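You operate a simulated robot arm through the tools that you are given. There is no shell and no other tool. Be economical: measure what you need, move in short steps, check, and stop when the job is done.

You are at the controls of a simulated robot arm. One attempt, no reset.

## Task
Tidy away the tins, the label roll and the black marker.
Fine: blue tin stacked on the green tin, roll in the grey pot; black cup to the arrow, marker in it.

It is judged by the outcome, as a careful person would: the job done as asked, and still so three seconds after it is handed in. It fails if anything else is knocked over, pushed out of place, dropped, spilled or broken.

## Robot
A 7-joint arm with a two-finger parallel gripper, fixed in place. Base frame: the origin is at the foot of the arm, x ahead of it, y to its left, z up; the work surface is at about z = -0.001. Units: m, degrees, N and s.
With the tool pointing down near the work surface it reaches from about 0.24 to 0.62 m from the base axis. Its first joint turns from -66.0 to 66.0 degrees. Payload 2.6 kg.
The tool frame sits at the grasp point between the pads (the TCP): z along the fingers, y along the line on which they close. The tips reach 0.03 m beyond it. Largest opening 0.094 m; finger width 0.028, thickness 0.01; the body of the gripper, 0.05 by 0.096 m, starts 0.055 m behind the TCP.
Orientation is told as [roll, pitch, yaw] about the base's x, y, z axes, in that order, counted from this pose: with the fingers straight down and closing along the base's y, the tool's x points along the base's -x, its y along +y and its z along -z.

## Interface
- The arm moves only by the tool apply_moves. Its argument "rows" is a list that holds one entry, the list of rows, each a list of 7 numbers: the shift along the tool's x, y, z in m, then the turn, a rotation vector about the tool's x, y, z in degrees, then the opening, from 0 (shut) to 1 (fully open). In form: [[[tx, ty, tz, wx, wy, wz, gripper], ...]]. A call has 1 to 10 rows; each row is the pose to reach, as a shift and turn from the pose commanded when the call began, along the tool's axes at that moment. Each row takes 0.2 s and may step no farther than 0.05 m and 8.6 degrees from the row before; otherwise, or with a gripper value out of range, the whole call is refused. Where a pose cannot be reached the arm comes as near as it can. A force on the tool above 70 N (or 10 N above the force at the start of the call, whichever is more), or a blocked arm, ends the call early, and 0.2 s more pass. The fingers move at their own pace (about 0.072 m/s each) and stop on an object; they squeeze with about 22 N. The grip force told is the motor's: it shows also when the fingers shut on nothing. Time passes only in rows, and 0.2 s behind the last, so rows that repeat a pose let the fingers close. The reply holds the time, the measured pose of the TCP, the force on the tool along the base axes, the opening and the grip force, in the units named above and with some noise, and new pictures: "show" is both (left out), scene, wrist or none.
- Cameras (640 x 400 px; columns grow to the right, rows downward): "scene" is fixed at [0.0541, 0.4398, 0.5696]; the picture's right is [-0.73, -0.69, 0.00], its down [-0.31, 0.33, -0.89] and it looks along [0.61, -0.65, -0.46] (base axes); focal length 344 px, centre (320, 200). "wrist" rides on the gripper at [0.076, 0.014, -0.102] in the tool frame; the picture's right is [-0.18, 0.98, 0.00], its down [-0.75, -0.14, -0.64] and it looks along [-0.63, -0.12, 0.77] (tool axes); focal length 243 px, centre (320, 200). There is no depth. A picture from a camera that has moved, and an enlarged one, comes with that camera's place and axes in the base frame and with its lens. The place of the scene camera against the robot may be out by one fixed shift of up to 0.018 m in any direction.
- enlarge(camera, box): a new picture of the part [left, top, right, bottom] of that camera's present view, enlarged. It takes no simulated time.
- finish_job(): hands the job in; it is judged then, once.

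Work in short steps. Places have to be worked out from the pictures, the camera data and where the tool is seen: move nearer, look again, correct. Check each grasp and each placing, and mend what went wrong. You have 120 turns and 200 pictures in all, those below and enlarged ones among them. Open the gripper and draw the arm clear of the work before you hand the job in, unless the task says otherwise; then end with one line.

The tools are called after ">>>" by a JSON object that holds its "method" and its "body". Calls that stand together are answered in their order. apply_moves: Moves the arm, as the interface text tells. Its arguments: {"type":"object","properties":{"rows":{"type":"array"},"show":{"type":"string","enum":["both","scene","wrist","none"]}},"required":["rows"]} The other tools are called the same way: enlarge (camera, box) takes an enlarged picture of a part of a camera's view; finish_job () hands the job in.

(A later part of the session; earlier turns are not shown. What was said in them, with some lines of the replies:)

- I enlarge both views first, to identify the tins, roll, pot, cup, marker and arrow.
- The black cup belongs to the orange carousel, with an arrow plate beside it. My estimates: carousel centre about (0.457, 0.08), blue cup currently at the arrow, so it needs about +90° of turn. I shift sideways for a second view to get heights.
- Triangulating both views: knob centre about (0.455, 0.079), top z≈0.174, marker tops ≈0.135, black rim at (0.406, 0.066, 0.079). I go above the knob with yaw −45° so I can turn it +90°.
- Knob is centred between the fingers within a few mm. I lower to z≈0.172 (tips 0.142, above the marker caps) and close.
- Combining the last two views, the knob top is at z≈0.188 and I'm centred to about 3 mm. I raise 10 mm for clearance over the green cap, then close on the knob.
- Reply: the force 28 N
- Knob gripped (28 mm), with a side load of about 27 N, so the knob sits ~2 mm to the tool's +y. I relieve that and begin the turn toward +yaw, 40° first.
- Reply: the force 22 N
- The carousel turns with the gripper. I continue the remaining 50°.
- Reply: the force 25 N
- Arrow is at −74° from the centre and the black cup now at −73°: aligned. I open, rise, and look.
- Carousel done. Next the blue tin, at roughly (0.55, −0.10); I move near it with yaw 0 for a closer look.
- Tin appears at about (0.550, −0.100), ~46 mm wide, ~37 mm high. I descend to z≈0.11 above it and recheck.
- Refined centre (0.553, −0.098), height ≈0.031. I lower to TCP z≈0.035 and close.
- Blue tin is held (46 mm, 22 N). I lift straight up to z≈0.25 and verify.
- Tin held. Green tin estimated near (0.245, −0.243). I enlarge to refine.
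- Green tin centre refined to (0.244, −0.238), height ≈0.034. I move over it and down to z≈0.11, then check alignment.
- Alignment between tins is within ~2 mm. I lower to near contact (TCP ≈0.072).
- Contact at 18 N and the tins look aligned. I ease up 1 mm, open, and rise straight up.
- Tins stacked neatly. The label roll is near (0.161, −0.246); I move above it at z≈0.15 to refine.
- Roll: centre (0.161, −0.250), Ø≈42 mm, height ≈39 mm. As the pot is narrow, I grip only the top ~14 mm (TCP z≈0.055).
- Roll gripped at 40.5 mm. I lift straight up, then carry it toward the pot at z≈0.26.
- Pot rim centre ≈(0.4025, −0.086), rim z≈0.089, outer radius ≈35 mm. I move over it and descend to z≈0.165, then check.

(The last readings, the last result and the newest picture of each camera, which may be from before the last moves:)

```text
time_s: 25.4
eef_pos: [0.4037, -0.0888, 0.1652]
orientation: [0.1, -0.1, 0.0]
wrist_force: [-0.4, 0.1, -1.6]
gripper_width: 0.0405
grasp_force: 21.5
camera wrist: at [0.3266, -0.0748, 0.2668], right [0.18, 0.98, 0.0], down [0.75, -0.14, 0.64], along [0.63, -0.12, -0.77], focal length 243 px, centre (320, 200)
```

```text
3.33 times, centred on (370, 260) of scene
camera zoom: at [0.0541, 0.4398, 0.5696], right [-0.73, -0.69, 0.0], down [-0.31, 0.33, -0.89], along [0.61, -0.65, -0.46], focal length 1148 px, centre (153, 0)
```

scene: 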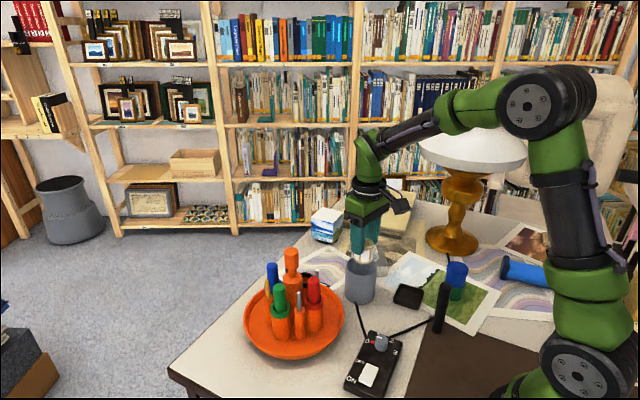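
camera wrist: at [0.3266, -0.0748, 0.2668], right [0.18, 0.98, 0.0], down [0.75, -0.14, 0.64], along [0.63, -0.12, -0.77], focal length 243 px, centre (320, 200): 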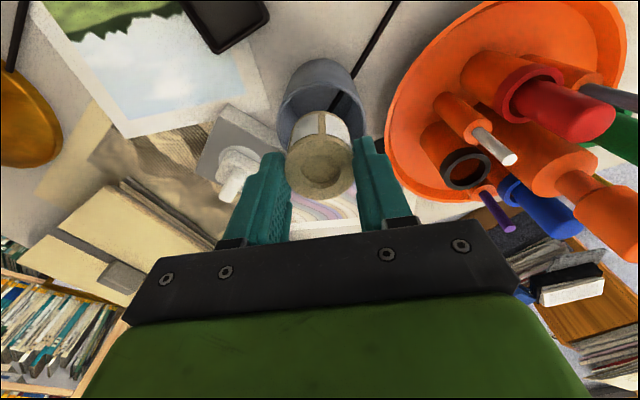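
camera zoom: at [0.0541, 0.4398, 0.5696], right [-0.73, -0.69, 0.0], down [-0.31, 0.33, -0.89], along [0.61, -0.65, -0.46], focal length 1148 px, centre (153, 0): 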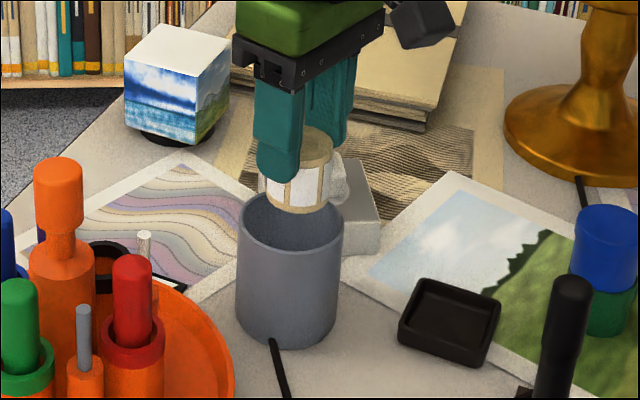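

Roll is centred over the pot within ~1–2 mm. I descend so the roll is inside and the tips just above the rim (TCP ≈0.122).

>>> {"method": "apply_moves", "body": {"rows": [[[0, 0.001, 0.02, 0, 0, 0, 0.3], [0, 0.001, 0.035, 0, 0, 0, 0.3], [0, 0.001, 0.043, 0, 0, 0, 0.3]]], "show": "none"}}

>>> {"method": "enlarge", "body": {"camera": "scene", "box": [310, 200, 430, 320]}}

>>> {"method": "enlarge", "body": {"camera": "wrist", "box": [240, 60, 400, 220]}}

```text
time_s: 26.2
eef_pos: [0.4014, -0.0875, 0.1207]
orientation: [0.1, -0.1, -0.1]
wrist_force: [-0.8, -0.4, -0.8]
gripper_width: 0.0405
grasp_force: 21.0
```

```text
3.33 times, centred on (370, 260) of scene
camera zoom: at [0.0541, 0.4398, 0.5696], right [-0.73, -0.69, 0.0], down [-0.31, 0.33, -0.89], along [0.61, -0.65, -0.46], focal length 1148 px, centre (153, 0)
```

zoom: 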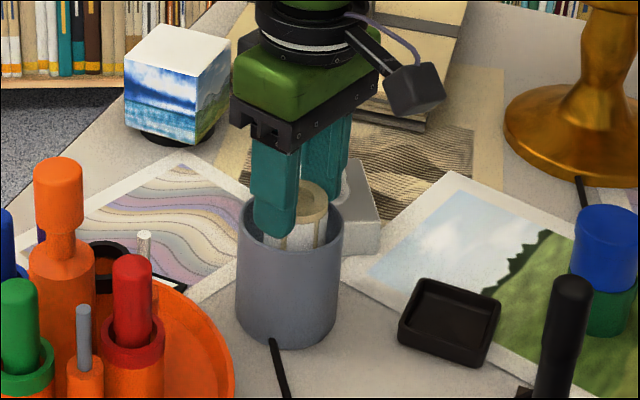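

```text
2.50 times, centred on (320, 140) of wrist
camera zoom: at [0.3259, -0.0735, 0.2235], right [0.18, 0.98, 0.0], down [0.75, -0.14, 0.64], along [0.63, -0.12, -0.77], focal length 606 px, centre (320, 350)
```

zoom: 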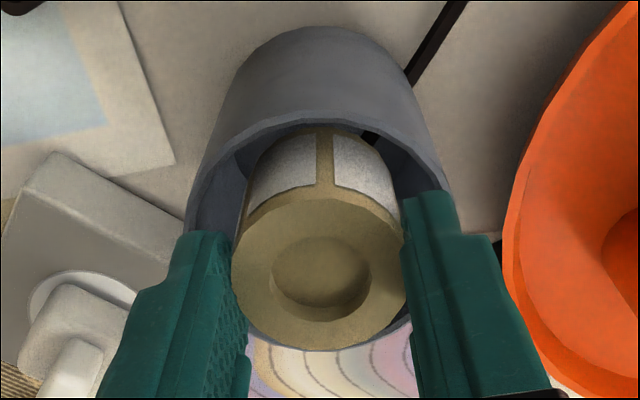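

Roll is within the mouth of the pot. I raise 5 mm to keep the fingertips surely above the rim, then release with a small opening.

>>> {"method": "apply_moves", "body": {"rows": [[[0, 0, -0.005, 0, 0, 0, 0.3], [0, 0, -0.005, 0, 0, 0, 0.3], [0, 0, -0.005, 0, 0, 0, 0.6], [0, 0, -0.005, 0, 0, 0, 0.6], [0, 0, -0.03, 0, 0, 0, 0.6], [0, 0, -0.07, 0, 0, 0, 0.6], [0, 0, -0.115, 0, 0, 0, 0.6]]]}}

>>> {"method": "enlarge", "body": {"camera": "wrist", "box": [240, 60, 400, 220]}}

>>> {"method": "enlarge", "body": {"camera": "scene", "box": [310, 200, 430, 320]}}

```text
time_s: 27.8
eef_pos: [0.4019, -0.0861, 0.2362]
orientation: [0.1, 0.0, -0.1]
wrist_force: [0.0, 0.0, 0.0]
gripper_width: 0.0563
grasp_force: 0.1
camera wrist: at [0.3247, -0.073, 0.3388], right [0.18, 0.98, 0.0], down [0.75, -0.14, 0.64], along [0.63, -0.12, -0.77], focal length 243 px, centre (320, 200)
```

scene: 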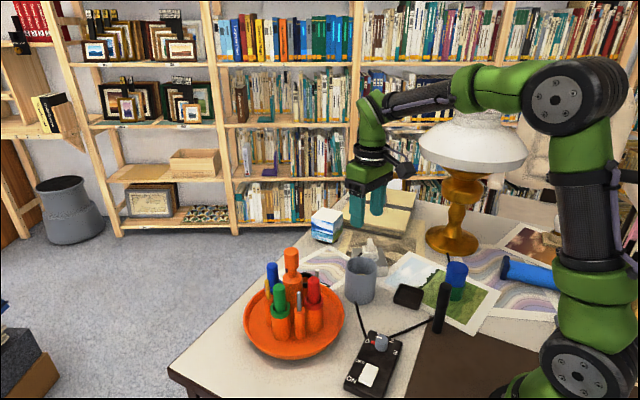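
wrist: 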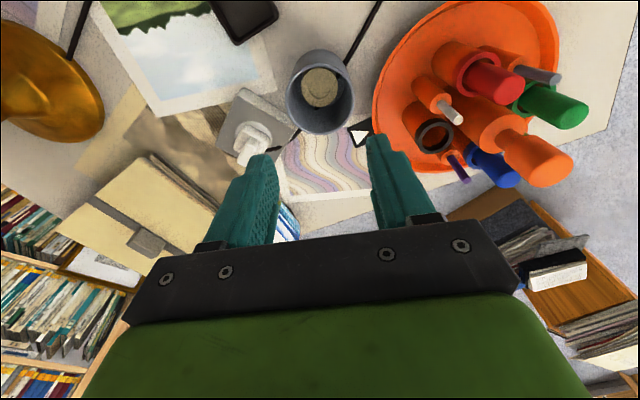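

```text
2.50 times, centred on (320, 140) of wrist
camera zoom: at [0.3247, -0.073, 0.3388], right [0.18, 0.98, 0.0], down [0.75, -0.14, 0.64], along [0.63, -0.12, -0.77], focal length 606 px, centre (320, 350)
```

zoom: 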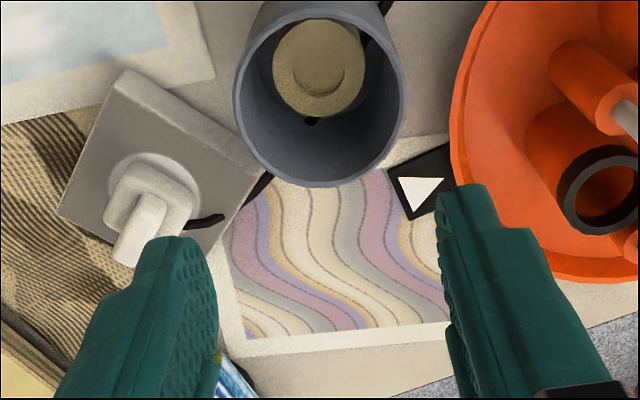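

```text
3.33 times, centred on (370, 260) of scene
camera zoom: at [0.0541, 0.4398, 0.5696], right [-0.73, -0.69, 0.0], down [-0.31, 0.33, -0.89], along [0.61, -0.65, -0.46], focal length 1148 px, centre (153, 0)
```

zoom: 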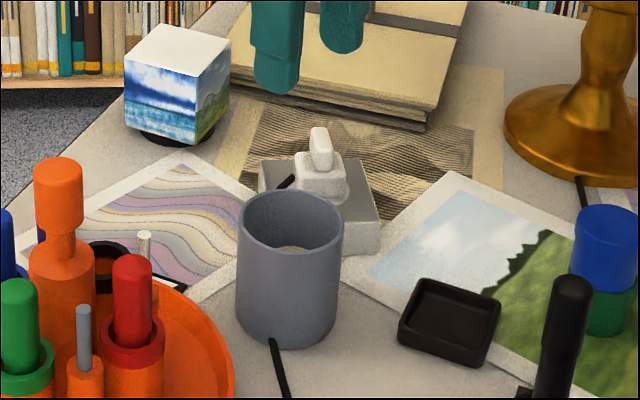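

Roll lies upright in the pot. Now the black marker near (0.227, −0.10): I back up to see it with the wrist camera.

>>> {"method": "apply_moves", "body": {"rows": [[[0.04, -0.004, -0.01, 0, 0, 0, 0.8], [0.08, -0.008, -0.02, 0, 0, 0, 0.8], [0.12, -0.012, -0.03, 0, 0, 0, 0.8], [0.132, -0.014, -0.03, 0, 0, 0, 0.8]]], "show": "wrist"}}

>>> {"method": "enlarge", "body": {"camera": "wrist", "box": [240, 0, 400, 100]}}

```text
time_s: 28.8
eef_pos: [0.2701, -0.1013, 0.2651]
orientation: [0.1, 0.1, 0.0]
wrist_force: [0.1, -0.5, 0.1]
gripper_width: 0.0753
grasp_force: 0.0
camera wrist: at [0.1933, -0.0877, 0.368], right [0.19, 0.98, 0.0], down [0.75, -0.14, 0.64], along [0.63, -0.12, -0.77], focal length 243 px, centre (320, 200)
```

wrist: 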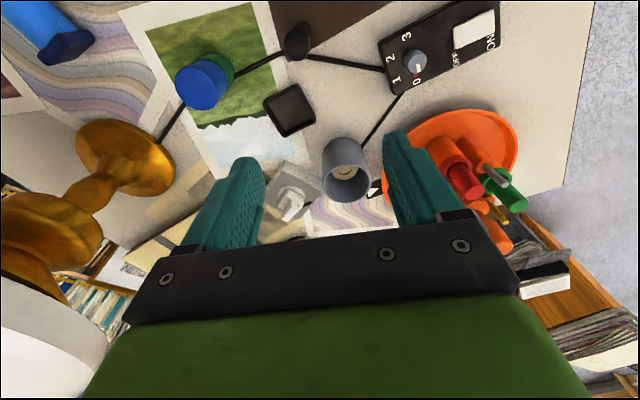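

```text
4.00 times, centred on (320, 50) of wrist
camera zoom: at [0.1933, -0.0877, 0.368], right [0.19, 0.98, 0.0], down [0.75, -0.14, 0.64], along [0.63, -0.12, -0.77], focal length 970 px, centre (320, 800)
```

zoom: 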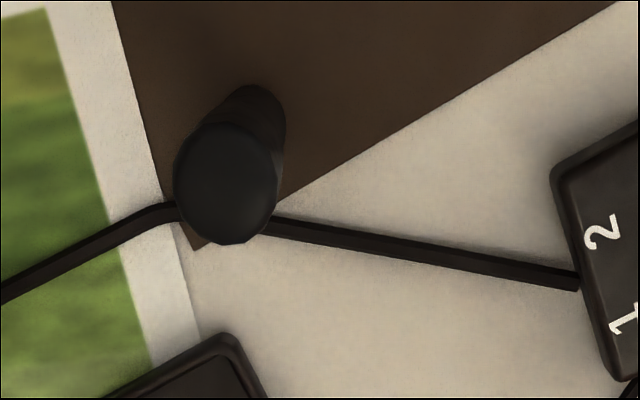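

Marker stands at about (0.219, −0.113), Ø≈22 mm, top z≈0.13. I'll use yaw −60° (suits the insertion between the pens later) and go above it at z≈0.20.

>>> {"method": "apply_moves", "body": {"rows": [[[0.0064, -0.0015, 0.0, 0, 0, 7.5, 0.8], [0.0128, -0.003, 0.0, 0, 0, 15, 0.8], [0.0192, -0.0044, 0.0, 0, 0, 22.5, 0.8], [0.0256, -0.0058, 0.0, 0, 0, 30, 0.8], [0.032, -0.0073, 0.01, 0, 0, 37.5, 0.8], [0.0385, -0.0088, 0.03, 0, 0, 45, 0.8], [0.045, -0.0102, 0.05, 0, 0, 52.5, 0.8], [0.0513, -0.0117, 0.065, 0, 0, 60, 0.8]]]}}

>>> {"method": "enlarge", "body": {"camera": "wrist", "box": [220, 50, 420, 210]}}

```text
time_s: 30.6
eef_pos: [0.218, -0.1119, 0.2005]
orientation: [0.1, 0.0, -60.2]
wrist_force: [0.4, -0.6, -0.4]
gripper_width: 0.0751
grasp_force: 0.1
camera wrist: at [0.1926, -0.0403, 0.3036], right [0.94, 0.33, 0.0], down [0.25, -0.72, 0.64], along [0.21, -0.61, -0.77], focal length 243 px, centre (320, 200)
```

scene: 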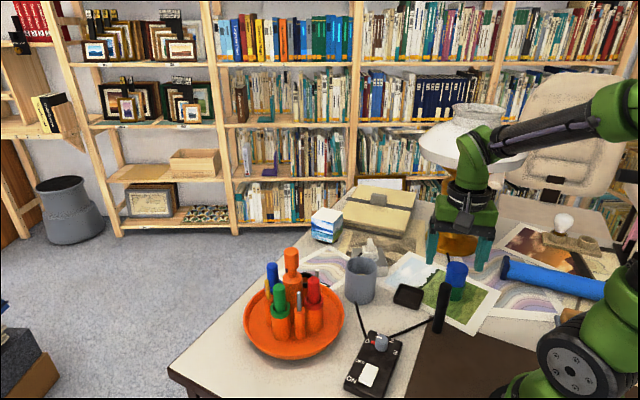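
wrist: 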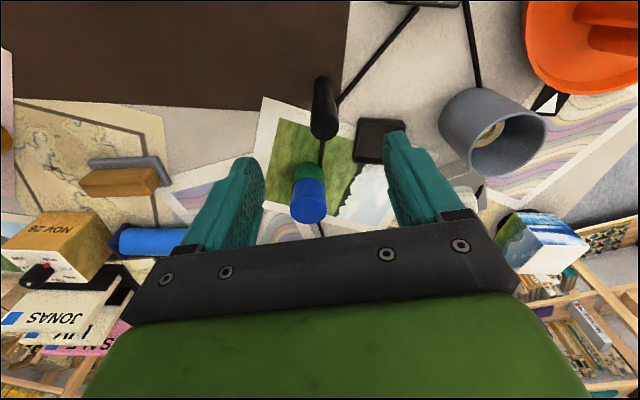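

```text
2.50 times, centred on (320, 130) of wrist
camera zoom: at [0.1926, -0.0403, 0.3036], right [0.94, 0.33, 0.0], down [0.25, -0.72, 0.64], along [0.21, -0.61, -0.77], focal length 606 px, centre (320, 375)
```

zoom: 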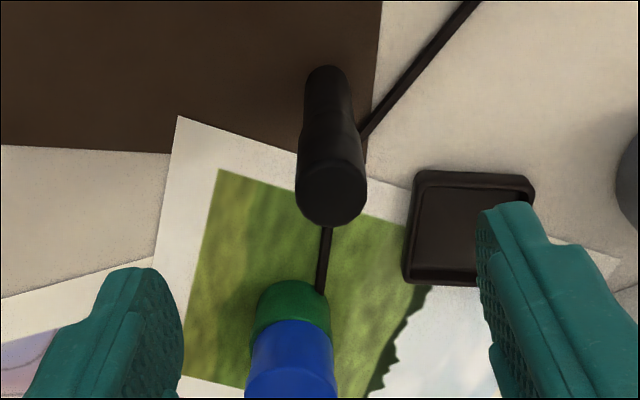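

Marker now at (0.2216, −0.113), top z≈0.118. I descend to TCP z≈0.11 and close on its upper part.

>>> {"method": "apply_moves", "body": {"rows": [[[-0.003, 0.0024, 0.03, 0, 0, 0, 0.8], [-0.003, 0.0024, 0.06, 0, 0, 0, 0.8], [-0.003, 0.0024, 0.09, 0, 0, 0, 0.8]]]}}

>>> {"method": "enlarge", "body": {"camera": "scene", "box": [380, 230, 520, 350]}}

```text
time_s: 31.4
eef_pos: [0.2228, -0.1154, 0.1107]
orientation: [0.1, 0.0, -60.2]
wrist_force: [0.3, -0.3, 0.1]
gripper_width: 0.0754
grasp_force: 0.0
camera wrist: at [0.1971, -0.0423, 0.2136], right [0.94, 0.33, 0.0], down [0.25, -0.72, 0.64], along [0.21, -0.61, -0.77], focal length 243 px, centre (320, 200)
```

scene: 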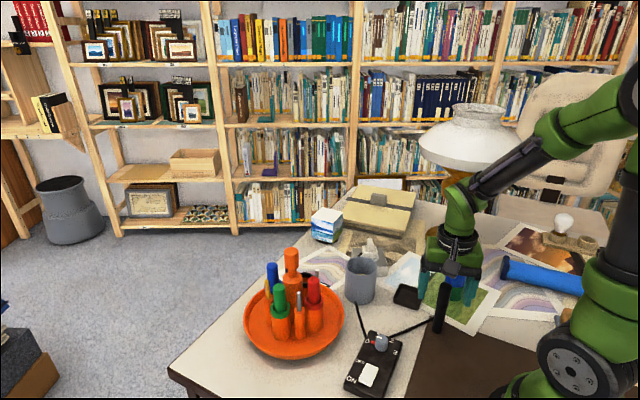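
wrist: 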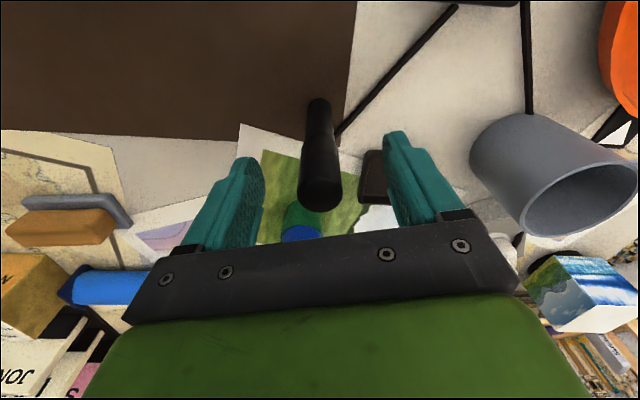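

```text
3.33 times, centred on (450, 290) of scene
camera zoom: at [0.0541, 0.4398, 0.5696], right [-0.73, -0.69, 0.0], down [-0.31, 0.33, -0.89], along [0.61, -0.65, -0.46], focal length 1148 px, centre (-113, -100)
```

zoom: 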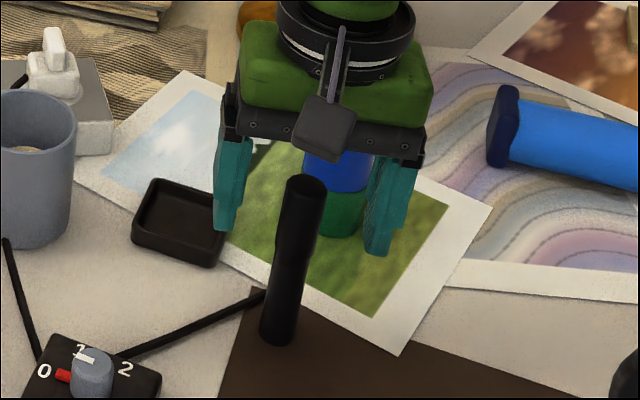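

The marker is centred between the pads. I close.

>>> {"method": "apply_moves", "body": {"rows": [[[0, 0, 0, 0, 0, 0, 0.4], [0, 0, 0, 0, 0, 0, 0.1], [0, 0, 0, 0, 0, 0, 0.1], [0, 0, 0, 0, 0, 0, 0.1], [0, 0, 0, 0, 0, 0, 0.1]]], "show": "wrist"}}

```text
time_s: 32.6
eef_pos: [0.2235, -0.1138, 0.1106]
orientation: [0.1, 0.0, -59.9]
wrist_force: [0.7, -1.3, -0.4]
gripper_width: 0.0217
grasp_force: 21.8
camera wrist: at [0.1971, -0.0424, 0.214], right [0.94, 0.33, 0.0], down [0.25, -0.72, 0.64], along [0.21, -0.6, -0.77], focal length 243 px, centre (320, 200)
```

wrist: 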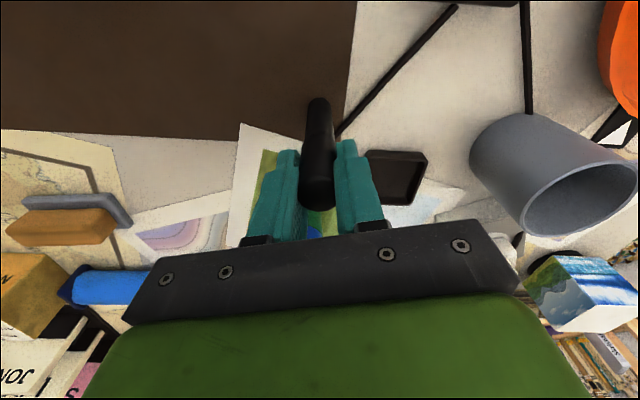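

Marker gripped at 21.7 mm. I lift and then carry it over the black cup at z≈0.33.

>>> {"method": "apply_moves", "body": {"rows": [[[0, 0, -0.02, 0, 0, 0, 0.1], [0, 0, -0.05, 0, 0, 0, 0.1], [0, 0.02, -0.09, 0, 0, 0, 0.1], [0, 0.05, -0.12, 0, 0, 0, 0.1], [0.001, 0.09, -0.15, 0, 0, 0, 0.1], [0.001, 0.125, -0.18, 0, 0, 0, 0.1], [0.002, 0.165, -0.2, 0, 0, 0, 0.1], [0.003, 0.205, -0.22, 0, 0, 0, 0.1], [0.003, 0.245, -0.22, 0, 0, 0, 0.1], [0.0034, 0.285, -0.22, 0, 0, 0, 0.1]]]}}

>>> {"method": "enlarge", "body": {"camera": "wrist", "box": [240, 30, 400, 150]}}

>>> {"method": "enlarge", "body": {"camera": "scene", "box": [240, 140, 400, 340]}}

```text
time_s: 34.8
eef_pos: [0.4682, 0.0311, 0.3316]
orientation: [0.1, 0.0, -60.1]
wrist_force: [-1.1, 0.0, -0.9]
gripper_width: 0.0218
grasp_force: 22.0
camera wrist: at [0.4421, 0.1027, 0.4342], right [0.94, 0.33, 0.0], down [0.25, -0.72, 0.64], along [0.21, -0.61, -0.77], focal length 243 px, centre (320, 200)
```

scene: 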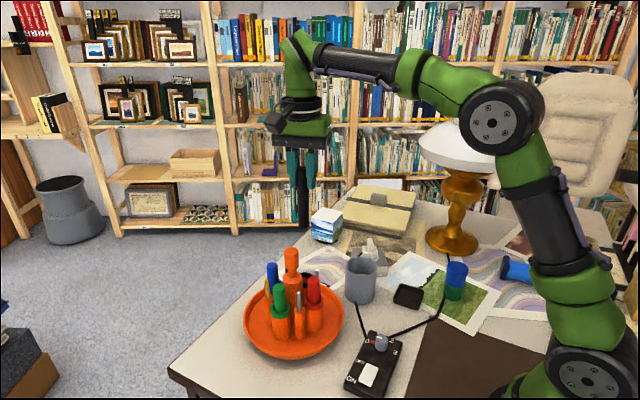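
wrist: 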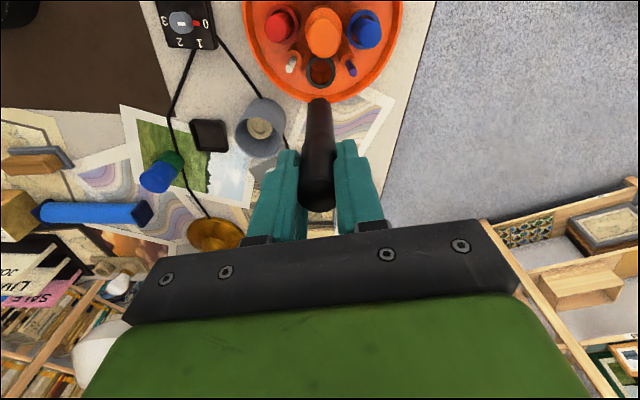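

```text
3.33 times, centred on (320, 90) of wrist
camera zoom: at [0.4421, 0.1027, 0.4342], right [0.94, 0.33, 0.0], down [0.25, -0.72, 0.64], along [0.21, -0.61, -0.77], focal length 809 px, centre (320, 567)
```

zoom: 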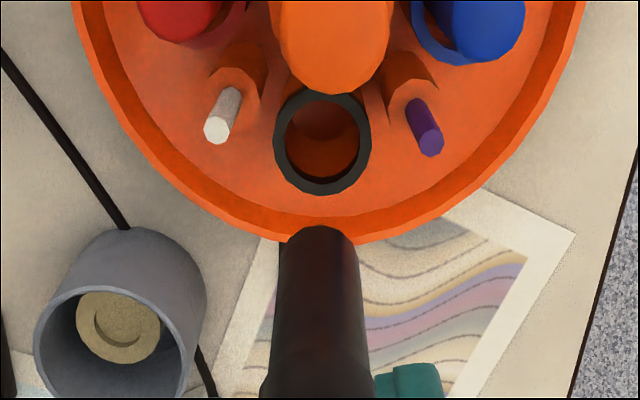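

```text
2.00 times, centred on (320, 240) of scene
camera zoom: at [0.0541, 0.4398, 0.5696], right [-0.73, -0.69, 0.0], down [-0.31, 0.33, -0.89], along [0.61, -0.65, -0.46], focal length 689 px, centre (320, 120)
```

zoom: 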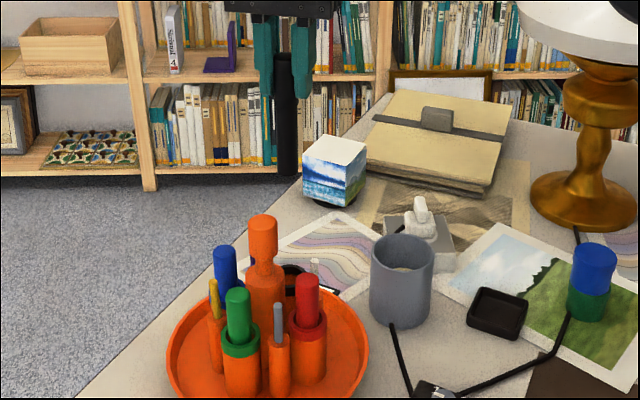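

The cup rim centre is within ~1–2 mm of the marker axis. I descend so the marker bottom is ~2 cm above the rim (TCP≈0.21) and re-measure.

>>> {"method": "apply_moves", "body": {"rows": [[[-0.001, 0.001, 0.04, 0, 0, 0, 0.1], [-0.001, 0.001, 0.08, 0, 0, 0, 0.1], [-0.001, 0.001, 0.11, 0, 0, 0, 0.1], [-0.001, 0.001, 0.12, 0, 0, 0, 0.1]]]}}

>>> {"method": "enlarge", "body": {"camera": "wrist", "box": [240, 20, 400, 150]}}

>>> {"method": "enlarge", "body": {"camera": "scene", "box": [240, 210, 360, 330]}}

```text
time_s: 35.8
eef_pos: [0.468, 0.0297, 0.2102]
orientation: [0.2, 0.1, -60.1]
wrist_force: [0.4, 0.1, 0.0]
gripper_width: 0.0219
grasp_force: 21.5
camera wrist: at [0.4429, 0.1028, 0.3132], right [0.94, 0.33, 0.0], down [0.25, -0.72, 0.64], along [0.21, -0.6, -0.77], focal length 243 px, centre (320, 200)
```

scene: 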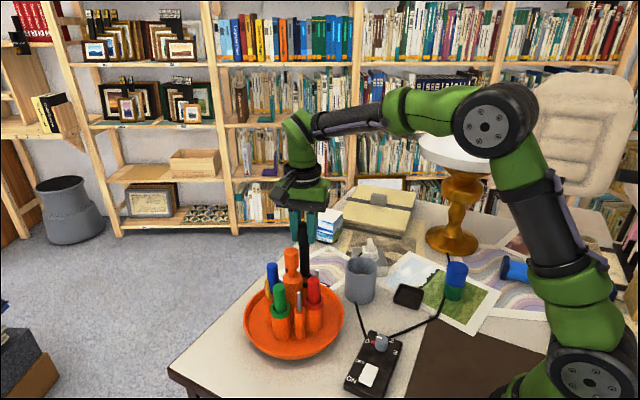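
wrist: 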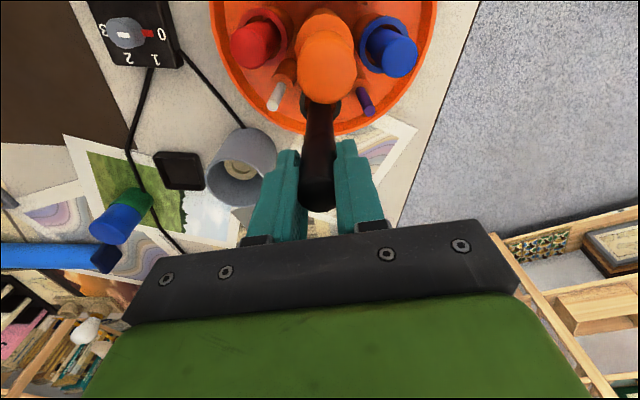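

```text
3.08 times, centred on (320, 85) of wrist
camera zoom: at [0.4429, 0.1028, 0.3132], right [0.94, 0.33, 0.0], down [0.25, -0.72, 0.64], along [0.21, -0.6, -0.77], focal length 746 px, centre (320, 554)
```

zoom: 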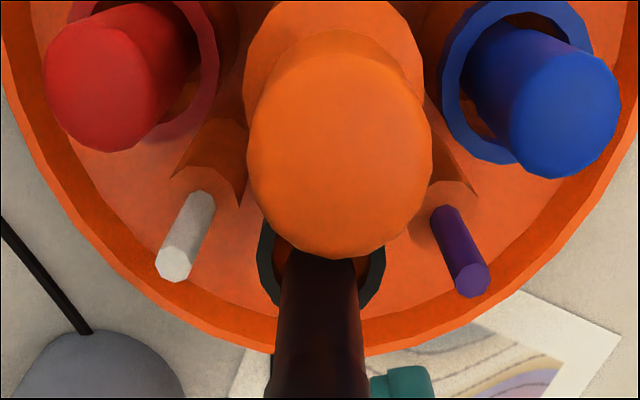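

```text
3.33 times, centred on (300, 270) of scene
camera zoom: at [0.0541, 0.4398, 0.5696], right [-0.73, -0.69, 0.0], down [-0.31, 0.33, -0.89], along [0.61, -0.65, -0.46], focal length 1148 px, centre (387, -33)
```

zoom: 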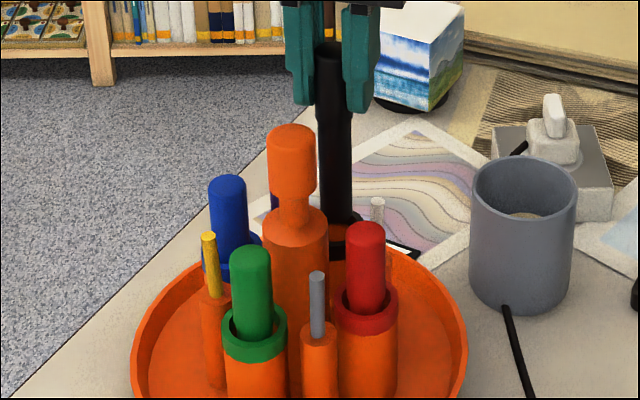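

Lateral alignment is good; cup centre is ~1.5 mm farther forward than the marker. I correct this and lower so the bottom enters the cup (TCP≈0.18), watching force.

>>> {"method": "apply_moves", "body": {"rows": [[[-0.0015, 0.0003, 0.0, 0, 0, 0, 0.1], [-0.0015, 0.0003, 0.01, 0, 0, 0, 0.1], [-0.0015, 0.0003, 0.02, 0, 0, 0, 0.1], [-0.0015, 0.0003, 0.026, 0, 0, 0, 0.1], [-0.0015, 0.0003, 0.032, 0, 0, 0, 0.1]]]}}

>>> {"method": "enlarge", "body": {"camera": "wrist", "box": [240, 20, 400, 150]}}

>>> {"method": "enlarge", "body": {"camera": "scene", "box": [240, 210, 360, 330]}}

```text
time_s: 37.0
eef_pos: [0.4697, 0.0292, 0.1788]
orientation: [0.1, 0.0, -60.0]
wrist_force: [-0.3, -1.5, -0.9]
gripper_width: 0.0216
grasp_force: 21.9
camera wrist: at [0.4439, 0.102, 0.2813], right [0.94, 0.33, 0.0], down [0.25, -0.72, 0.64], along [0.21, -0.6, -0.77], focal length 243 px, centre (320, 200)
```

scene: 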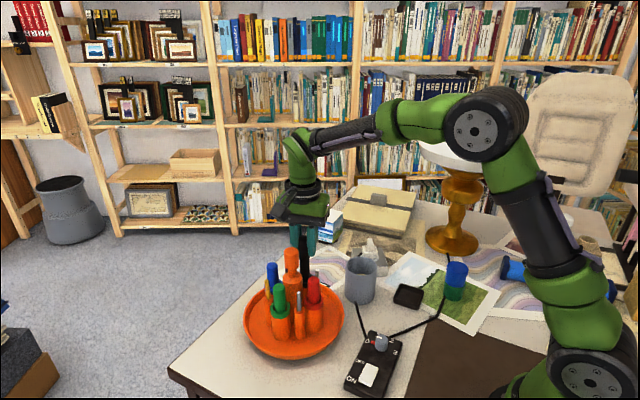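
wrist: 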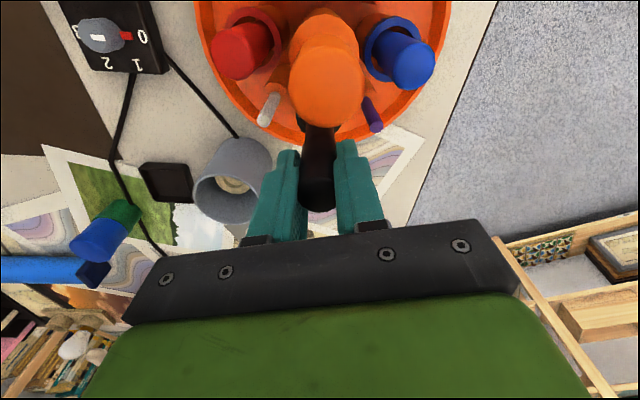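

```text
3.08 times, centred on (320, 85) of wrist
camera zoom: at [0.4439, 0.102, 0.2813], right [0.94, 0.33, 0.0], down [0.25, -0.72, 0.64], along [0.21, -0.6, -0.77], focal length 746 px, centre (320, 554)
```

zoom: 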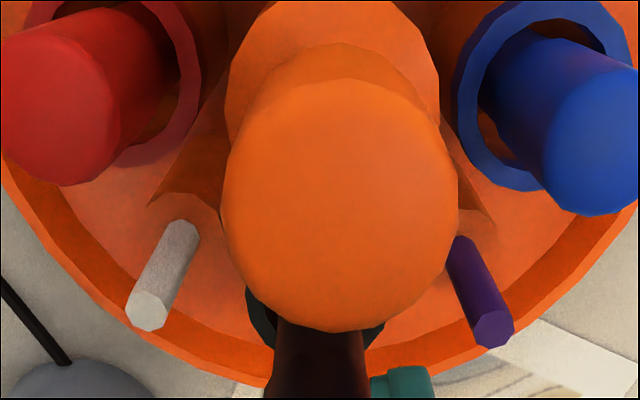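

```text
3.33 times, centred on (300, 270) of scene
camera zoom: at [0.0541, 0.4398, 0.5696], right [-0.73, -0.69, 0.0], down [-0.31, 0.33, -0.89], along [0.61, -0.65, -0.46], focal length 1148 px, centre (387, -33)
```

zoom: 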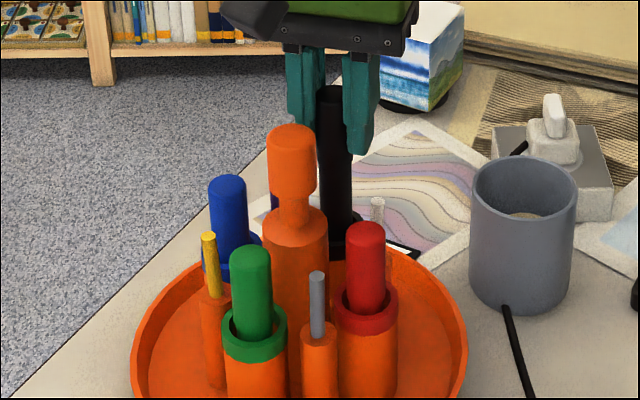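

No contact force; the marker end is inside the black cup. I lower further in small steps, stopping on contact.

>>> {"method": "apply_moves", "body": {"rows": [[[0, 0, 0.007, 0, 0, 0, 0.1], [0, 0, 0.014, 0, 0, 0, 0.1], [0, 0, 0.021, 0, 0, 0, 0.1], [0, 0, 0.028, 0, 0, 0, 0.1], [0, 0, 0.034, 0, 0, 0, 0.1]]]}}

>>> {"method": "enlarge", "body": {"camera": "scene", "box": [240, 210, 360, 330]}}

```text
time_s: 38.2
eef_pos: [0.4704, 0.0293, 0.1447]
orientation: [0.2, 0.0, -60.0]
wrist_force: [0.8, 0.1, 0.0]
gripper_width: 0.0215
grasp_force: 21.8
camera wrist: at [0.4438, 0.1016, 0.2476], right [0.94, 0.33, 0.0], down [0.25, -0.72, 0.64], along [0.21, -0.61, -0.77], focal length 243 px, centre (320, 200)
```

scene: 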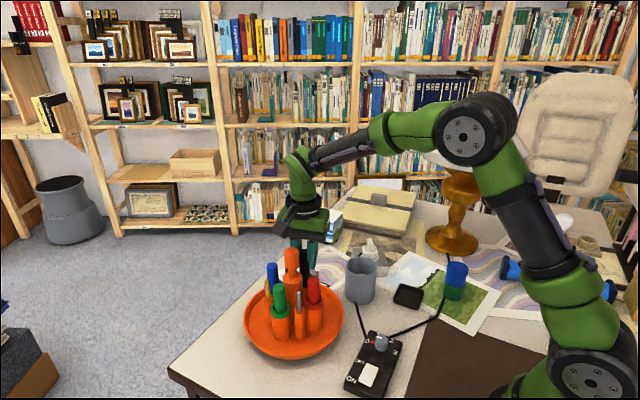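
wrist: 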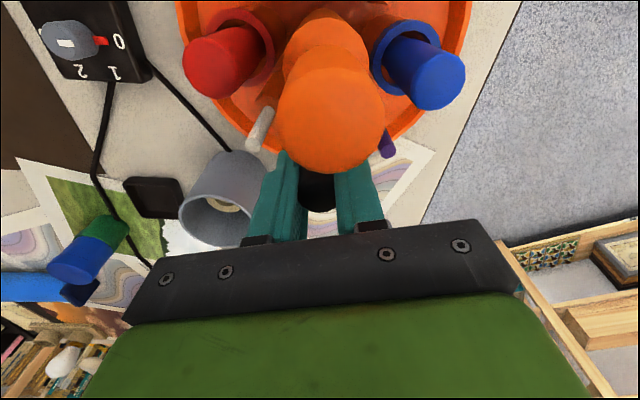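

```text
3.33 times, centred on (300, 270) of scene
camera zoom: at [0.0541, 0.4398, 0.5696], right [-0.73, -0.69, 0.0], down [-0.31, 0.33, -0.89], along [0.61, -0.65, -0.46], focal length 1148 px, centre (387, -33)
```

zoom: 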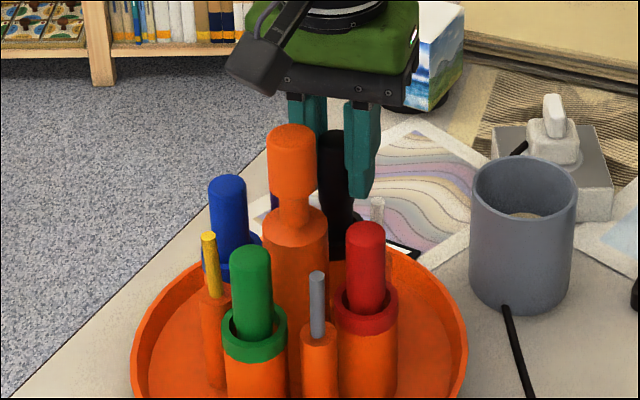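

Still free; marker bottom is about 4–5 cm inside the cup by height. I continue in 4 mm steps until contact.

>>> {"method": "apply_moves", "body": {"rows": [[[0, 0, 0.004, 0, 0, 0, 0.1], [0, 0, 0.008, 0, 0, 0, 0.1], [0, 0, 0.012, 0, 0, 0, 0.1], [0, 0, 0.015, 0, 0, 0, 0.1]]]}}

>>> {"method": "enlarge", "body": {"camera": "scene", "box": [240, 210, 360, 330]}}

```text
time_s: 39.2
eef_pos: [0.4698, 0.03, 0.131]
orientation: [0.1, 0.1, -59.9]
wrist_force: [0.0, 0.8, -0.4]
gripper_width: 0.0217
grasp_force: 22.3
camera wrist: at [0.4441, 0.1016, 0.2327], right [0.94, 0.33, 0.0], down [0.25, -0.72, 0.64], along [0.21, -0.6, -0.77], focal length 243 px, centre (320, 200)
```

scene: 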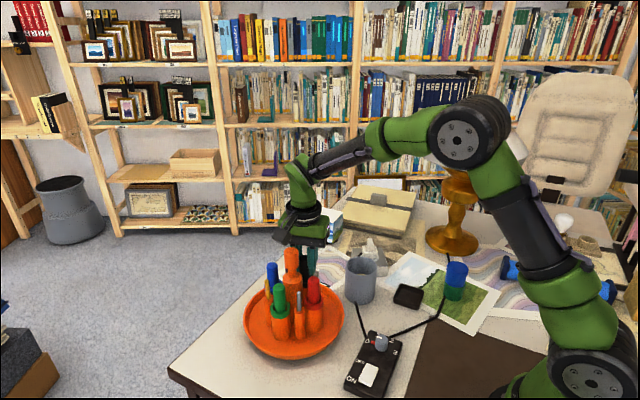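
wrist: 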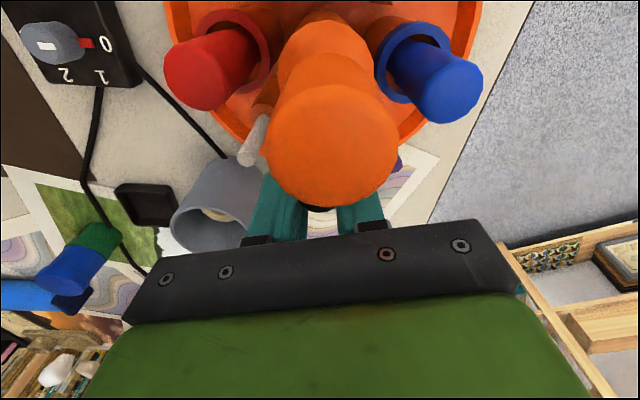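

```text
3.33 times, centred on (300, 270) of scene
camera zoom: at [0.0541, 0.4398, 0.5696], right [-0.73, -0.69, 0.0], down [-0.31, 0.33, -0.89], along [0.61, -0.65, -0.46], focal length 1148 px, centre (387, -33)
```

zoom: 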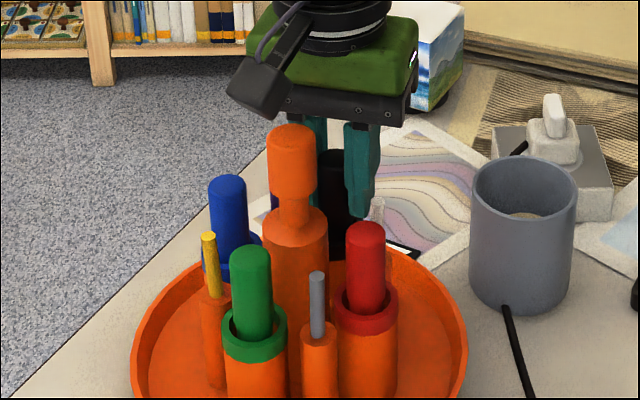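

Still no contact; bottom at ≈0.021. I continue with finer steps.

>>> {"method": "apply_moves", "body": {"rows": [[[0, 0, 0.003, 0, 0, 0, 0.1], [0, 0, 0.006, 0, 0, 0, 0.1], [0, 0, 0.008, 0, 0, 0, 0.1]]], "show": "wrist"}}

```text
time_s: 40.0
eef_pos: [0.4707, 0.0287, 0.1234]
orientation: [0.3, -0.1, -60.2]
wrist_force: [-0.5, -1.2, 18.4]
gripper_width: 0.022
grasp_force: 21.7
camera wrist: at [0.4445, 0.1016, 0.2261], right [0.94, 0.33, 0.01], down [0.25, -0.72, 0.64], along [0.22, -0.6, -0.77], focal length 243 px, centre (320, 200)
```

wrist: 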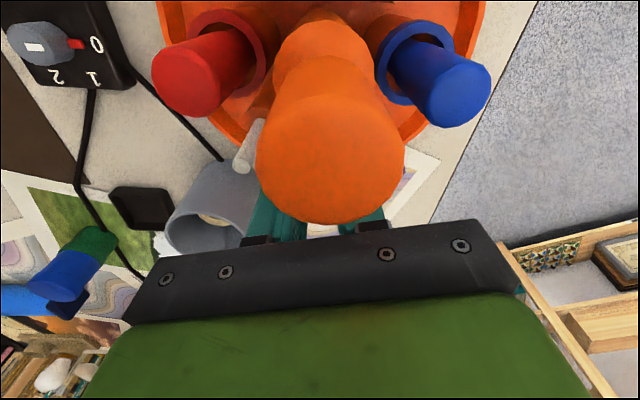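

18 N upward: the marker rests on the cup floor. I ease 1 mm, open just a little (~31 mm) and rise straight up.

>>> {"method": "apply_moves", "body": {"rows": [[[0, 0, -0.0012, 0, 0, 0, 0.1], [0, 0, -0.0012, 0, 0, 0, 0.33], [0, 0, -0.0012, 0, 0, 0, 0.33], [0, 0, -0.02, 0, 0, 0, 0.33], [0, 0, -0.045, 0, 0, 0, 0.33], [0, 0, -0.08, 0, 0, 0, 0.33], [0, 0, -0.12, 0, 0, 0, 0.33]]]}}

>>> {"method": "enlarge", "body": {"camera": "scene", "box": [240, 210, 360, 330]}}

```text
time_s: 41.6
eef_pos: [0.47, 0.0298, 0.2419]
orientation: [0.1, 0.0, -60.0]
wrist_force: [0.2, 0.0, 0.0]
gripper_width: 0.031
grasp_force: 0.0
camera wrist: at [0.4438, 0.1022, 0.345], right [0.94, 0.33, 0.0], down [0.25, -0.72, 0.64], along [0.21, -0.6, -0.77], focal length 243 px, centre (320, 200)
```

scene: 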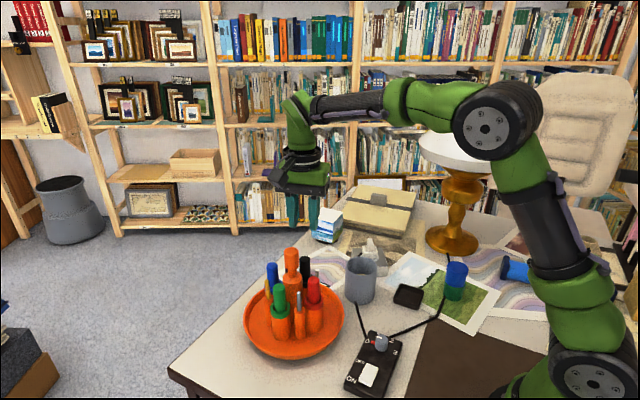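
wrist: 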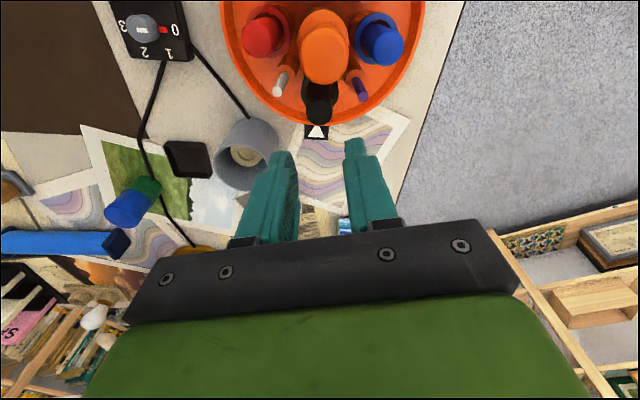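

```text
3.33 times, centred on (300, 270) of scene
camera zoom: at [0.0541, 0.4398, 0.5696], right [-0.73, -0.69, 0.0], down [-0.31, 0.33, -0.89], along [0.61, -0.65, -0.46], focal length 1148 px, centre (387, -33)
```

zoom: 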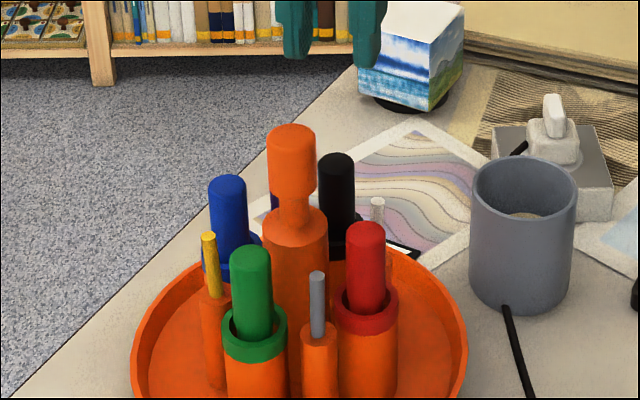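

Marker stands in the black cup at the arrow. I draw the arm up and clear and open fully, then make a final check.

>>> {"method": "apply_moves", "body": {"rows": [[[0, 0, -0.045, 0, 0, 0, 0.6], [0, 0, -0.09, 0, 0, 0, 1], [0.01, -0.04, -0.12, 0, 0, -8, 1], [0.02, -0.08, -0.13, 0, 0, -16, 1], [0.03, -0.11, -0.13, 0, 0, -24, 1], [0.04, -0.13, -0.13, 0, 0, -32, 1]]]}}

>>> {"method": "enlarge", "body": {"camera": "wrist", "box": [260, 0, 560, 190]}}

>>> {"method": "enlarge", "body": {"camera": "scene", "box": [230, 200, 520, 390]}}

```text
refused: row 3 steps farther than a row can; nothing moved
```

```text
2.11 times, centred on (410, 95) of wrist
camera zoom: at [0.4438, 0.1022, 0.345], right [0.94, 0.33, 0.0], down [0.25, -0.72, 0.64], along [0.21, -0.6, -0.77], focal length 511 px, centre (130, 421)
```

zoom: 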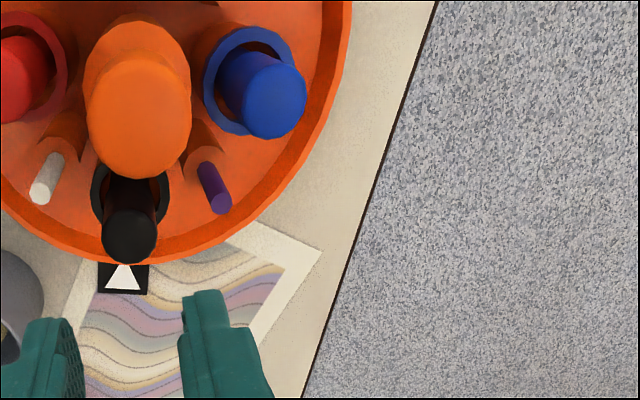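

```text
2.11 times, centred on (375, 295) of scene
camera zoom: at [0.0541, 0.4398, 0.5696], right [-0.73, -0.69, 0.0], down [-0.31, 0.33, -0.89], along [0.61, -0.65, -0.46], focal length 725 px, centre (204, 0)
```

zoom: 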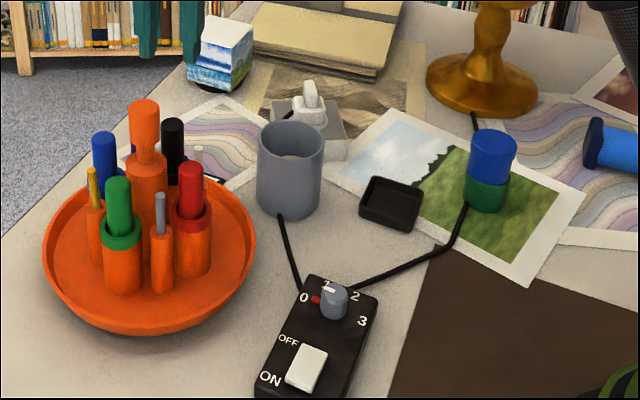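

Alignment with the arrow is within about 1°, and everything is in place. I redo the withdrawal with smaller steps.

>>> {"method": "apply_moves", "body": {"rows": [[[0, 0, -0.045, 0, 0, 0, 0.6], [0, 0, -0.09, 0, 0, 0, 1], [0.005, -0.03, -0.11, 0, 0, 0, 1], [0.01, -0.065, -0.12, 0, 0, 0, 1], [0.015, -0.1, -0.12, 0, 0, 0, 1], [0.015, -0.12, -0.12, 0, 0, 0, 1], [0.015, -0.12, -0.12, 0, 0, 0, 1]]]}}

```text
time_s: 43.2
eef_pos: [0.3578, -0.0185, 0.3624]
orientation: [0.1, -0.1, -59.9]
wrist_force: [-0.6, 0.9, -0.5]
gripper_width: 0.0938
grasp_force: 0.0
camera wrist: at [0.3326, 0.0543, 0.4644], right [0.94, 0.33, 0.0], down [0.25, -0.72, 0.64], along [0.21, -0.6, -0.77], focal length 243 px, centre (320, 200)
```

scene: 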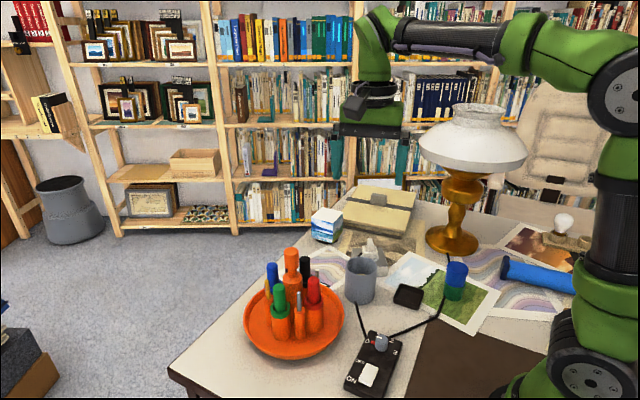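
wrist: 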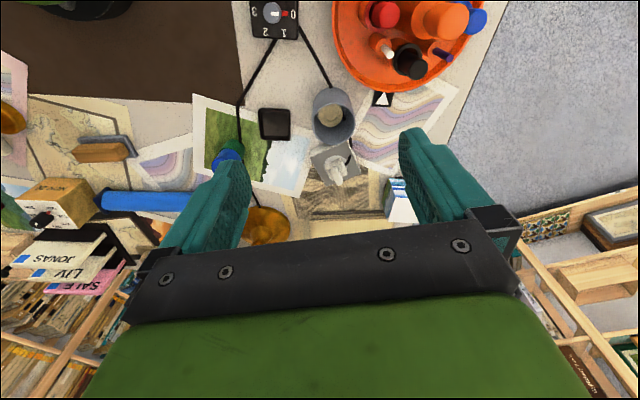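

All items are placed, nothing else has moved, and the gripper is open and clear. I hand the job in.

>>> {"method": "finish_job", "body": {}}

```text
The job is handed in.
```

The blue tin is stacked on the green tin, the label roll is in the grey pot, the black cup is turned to the arrow, and the black marker is standing in it.
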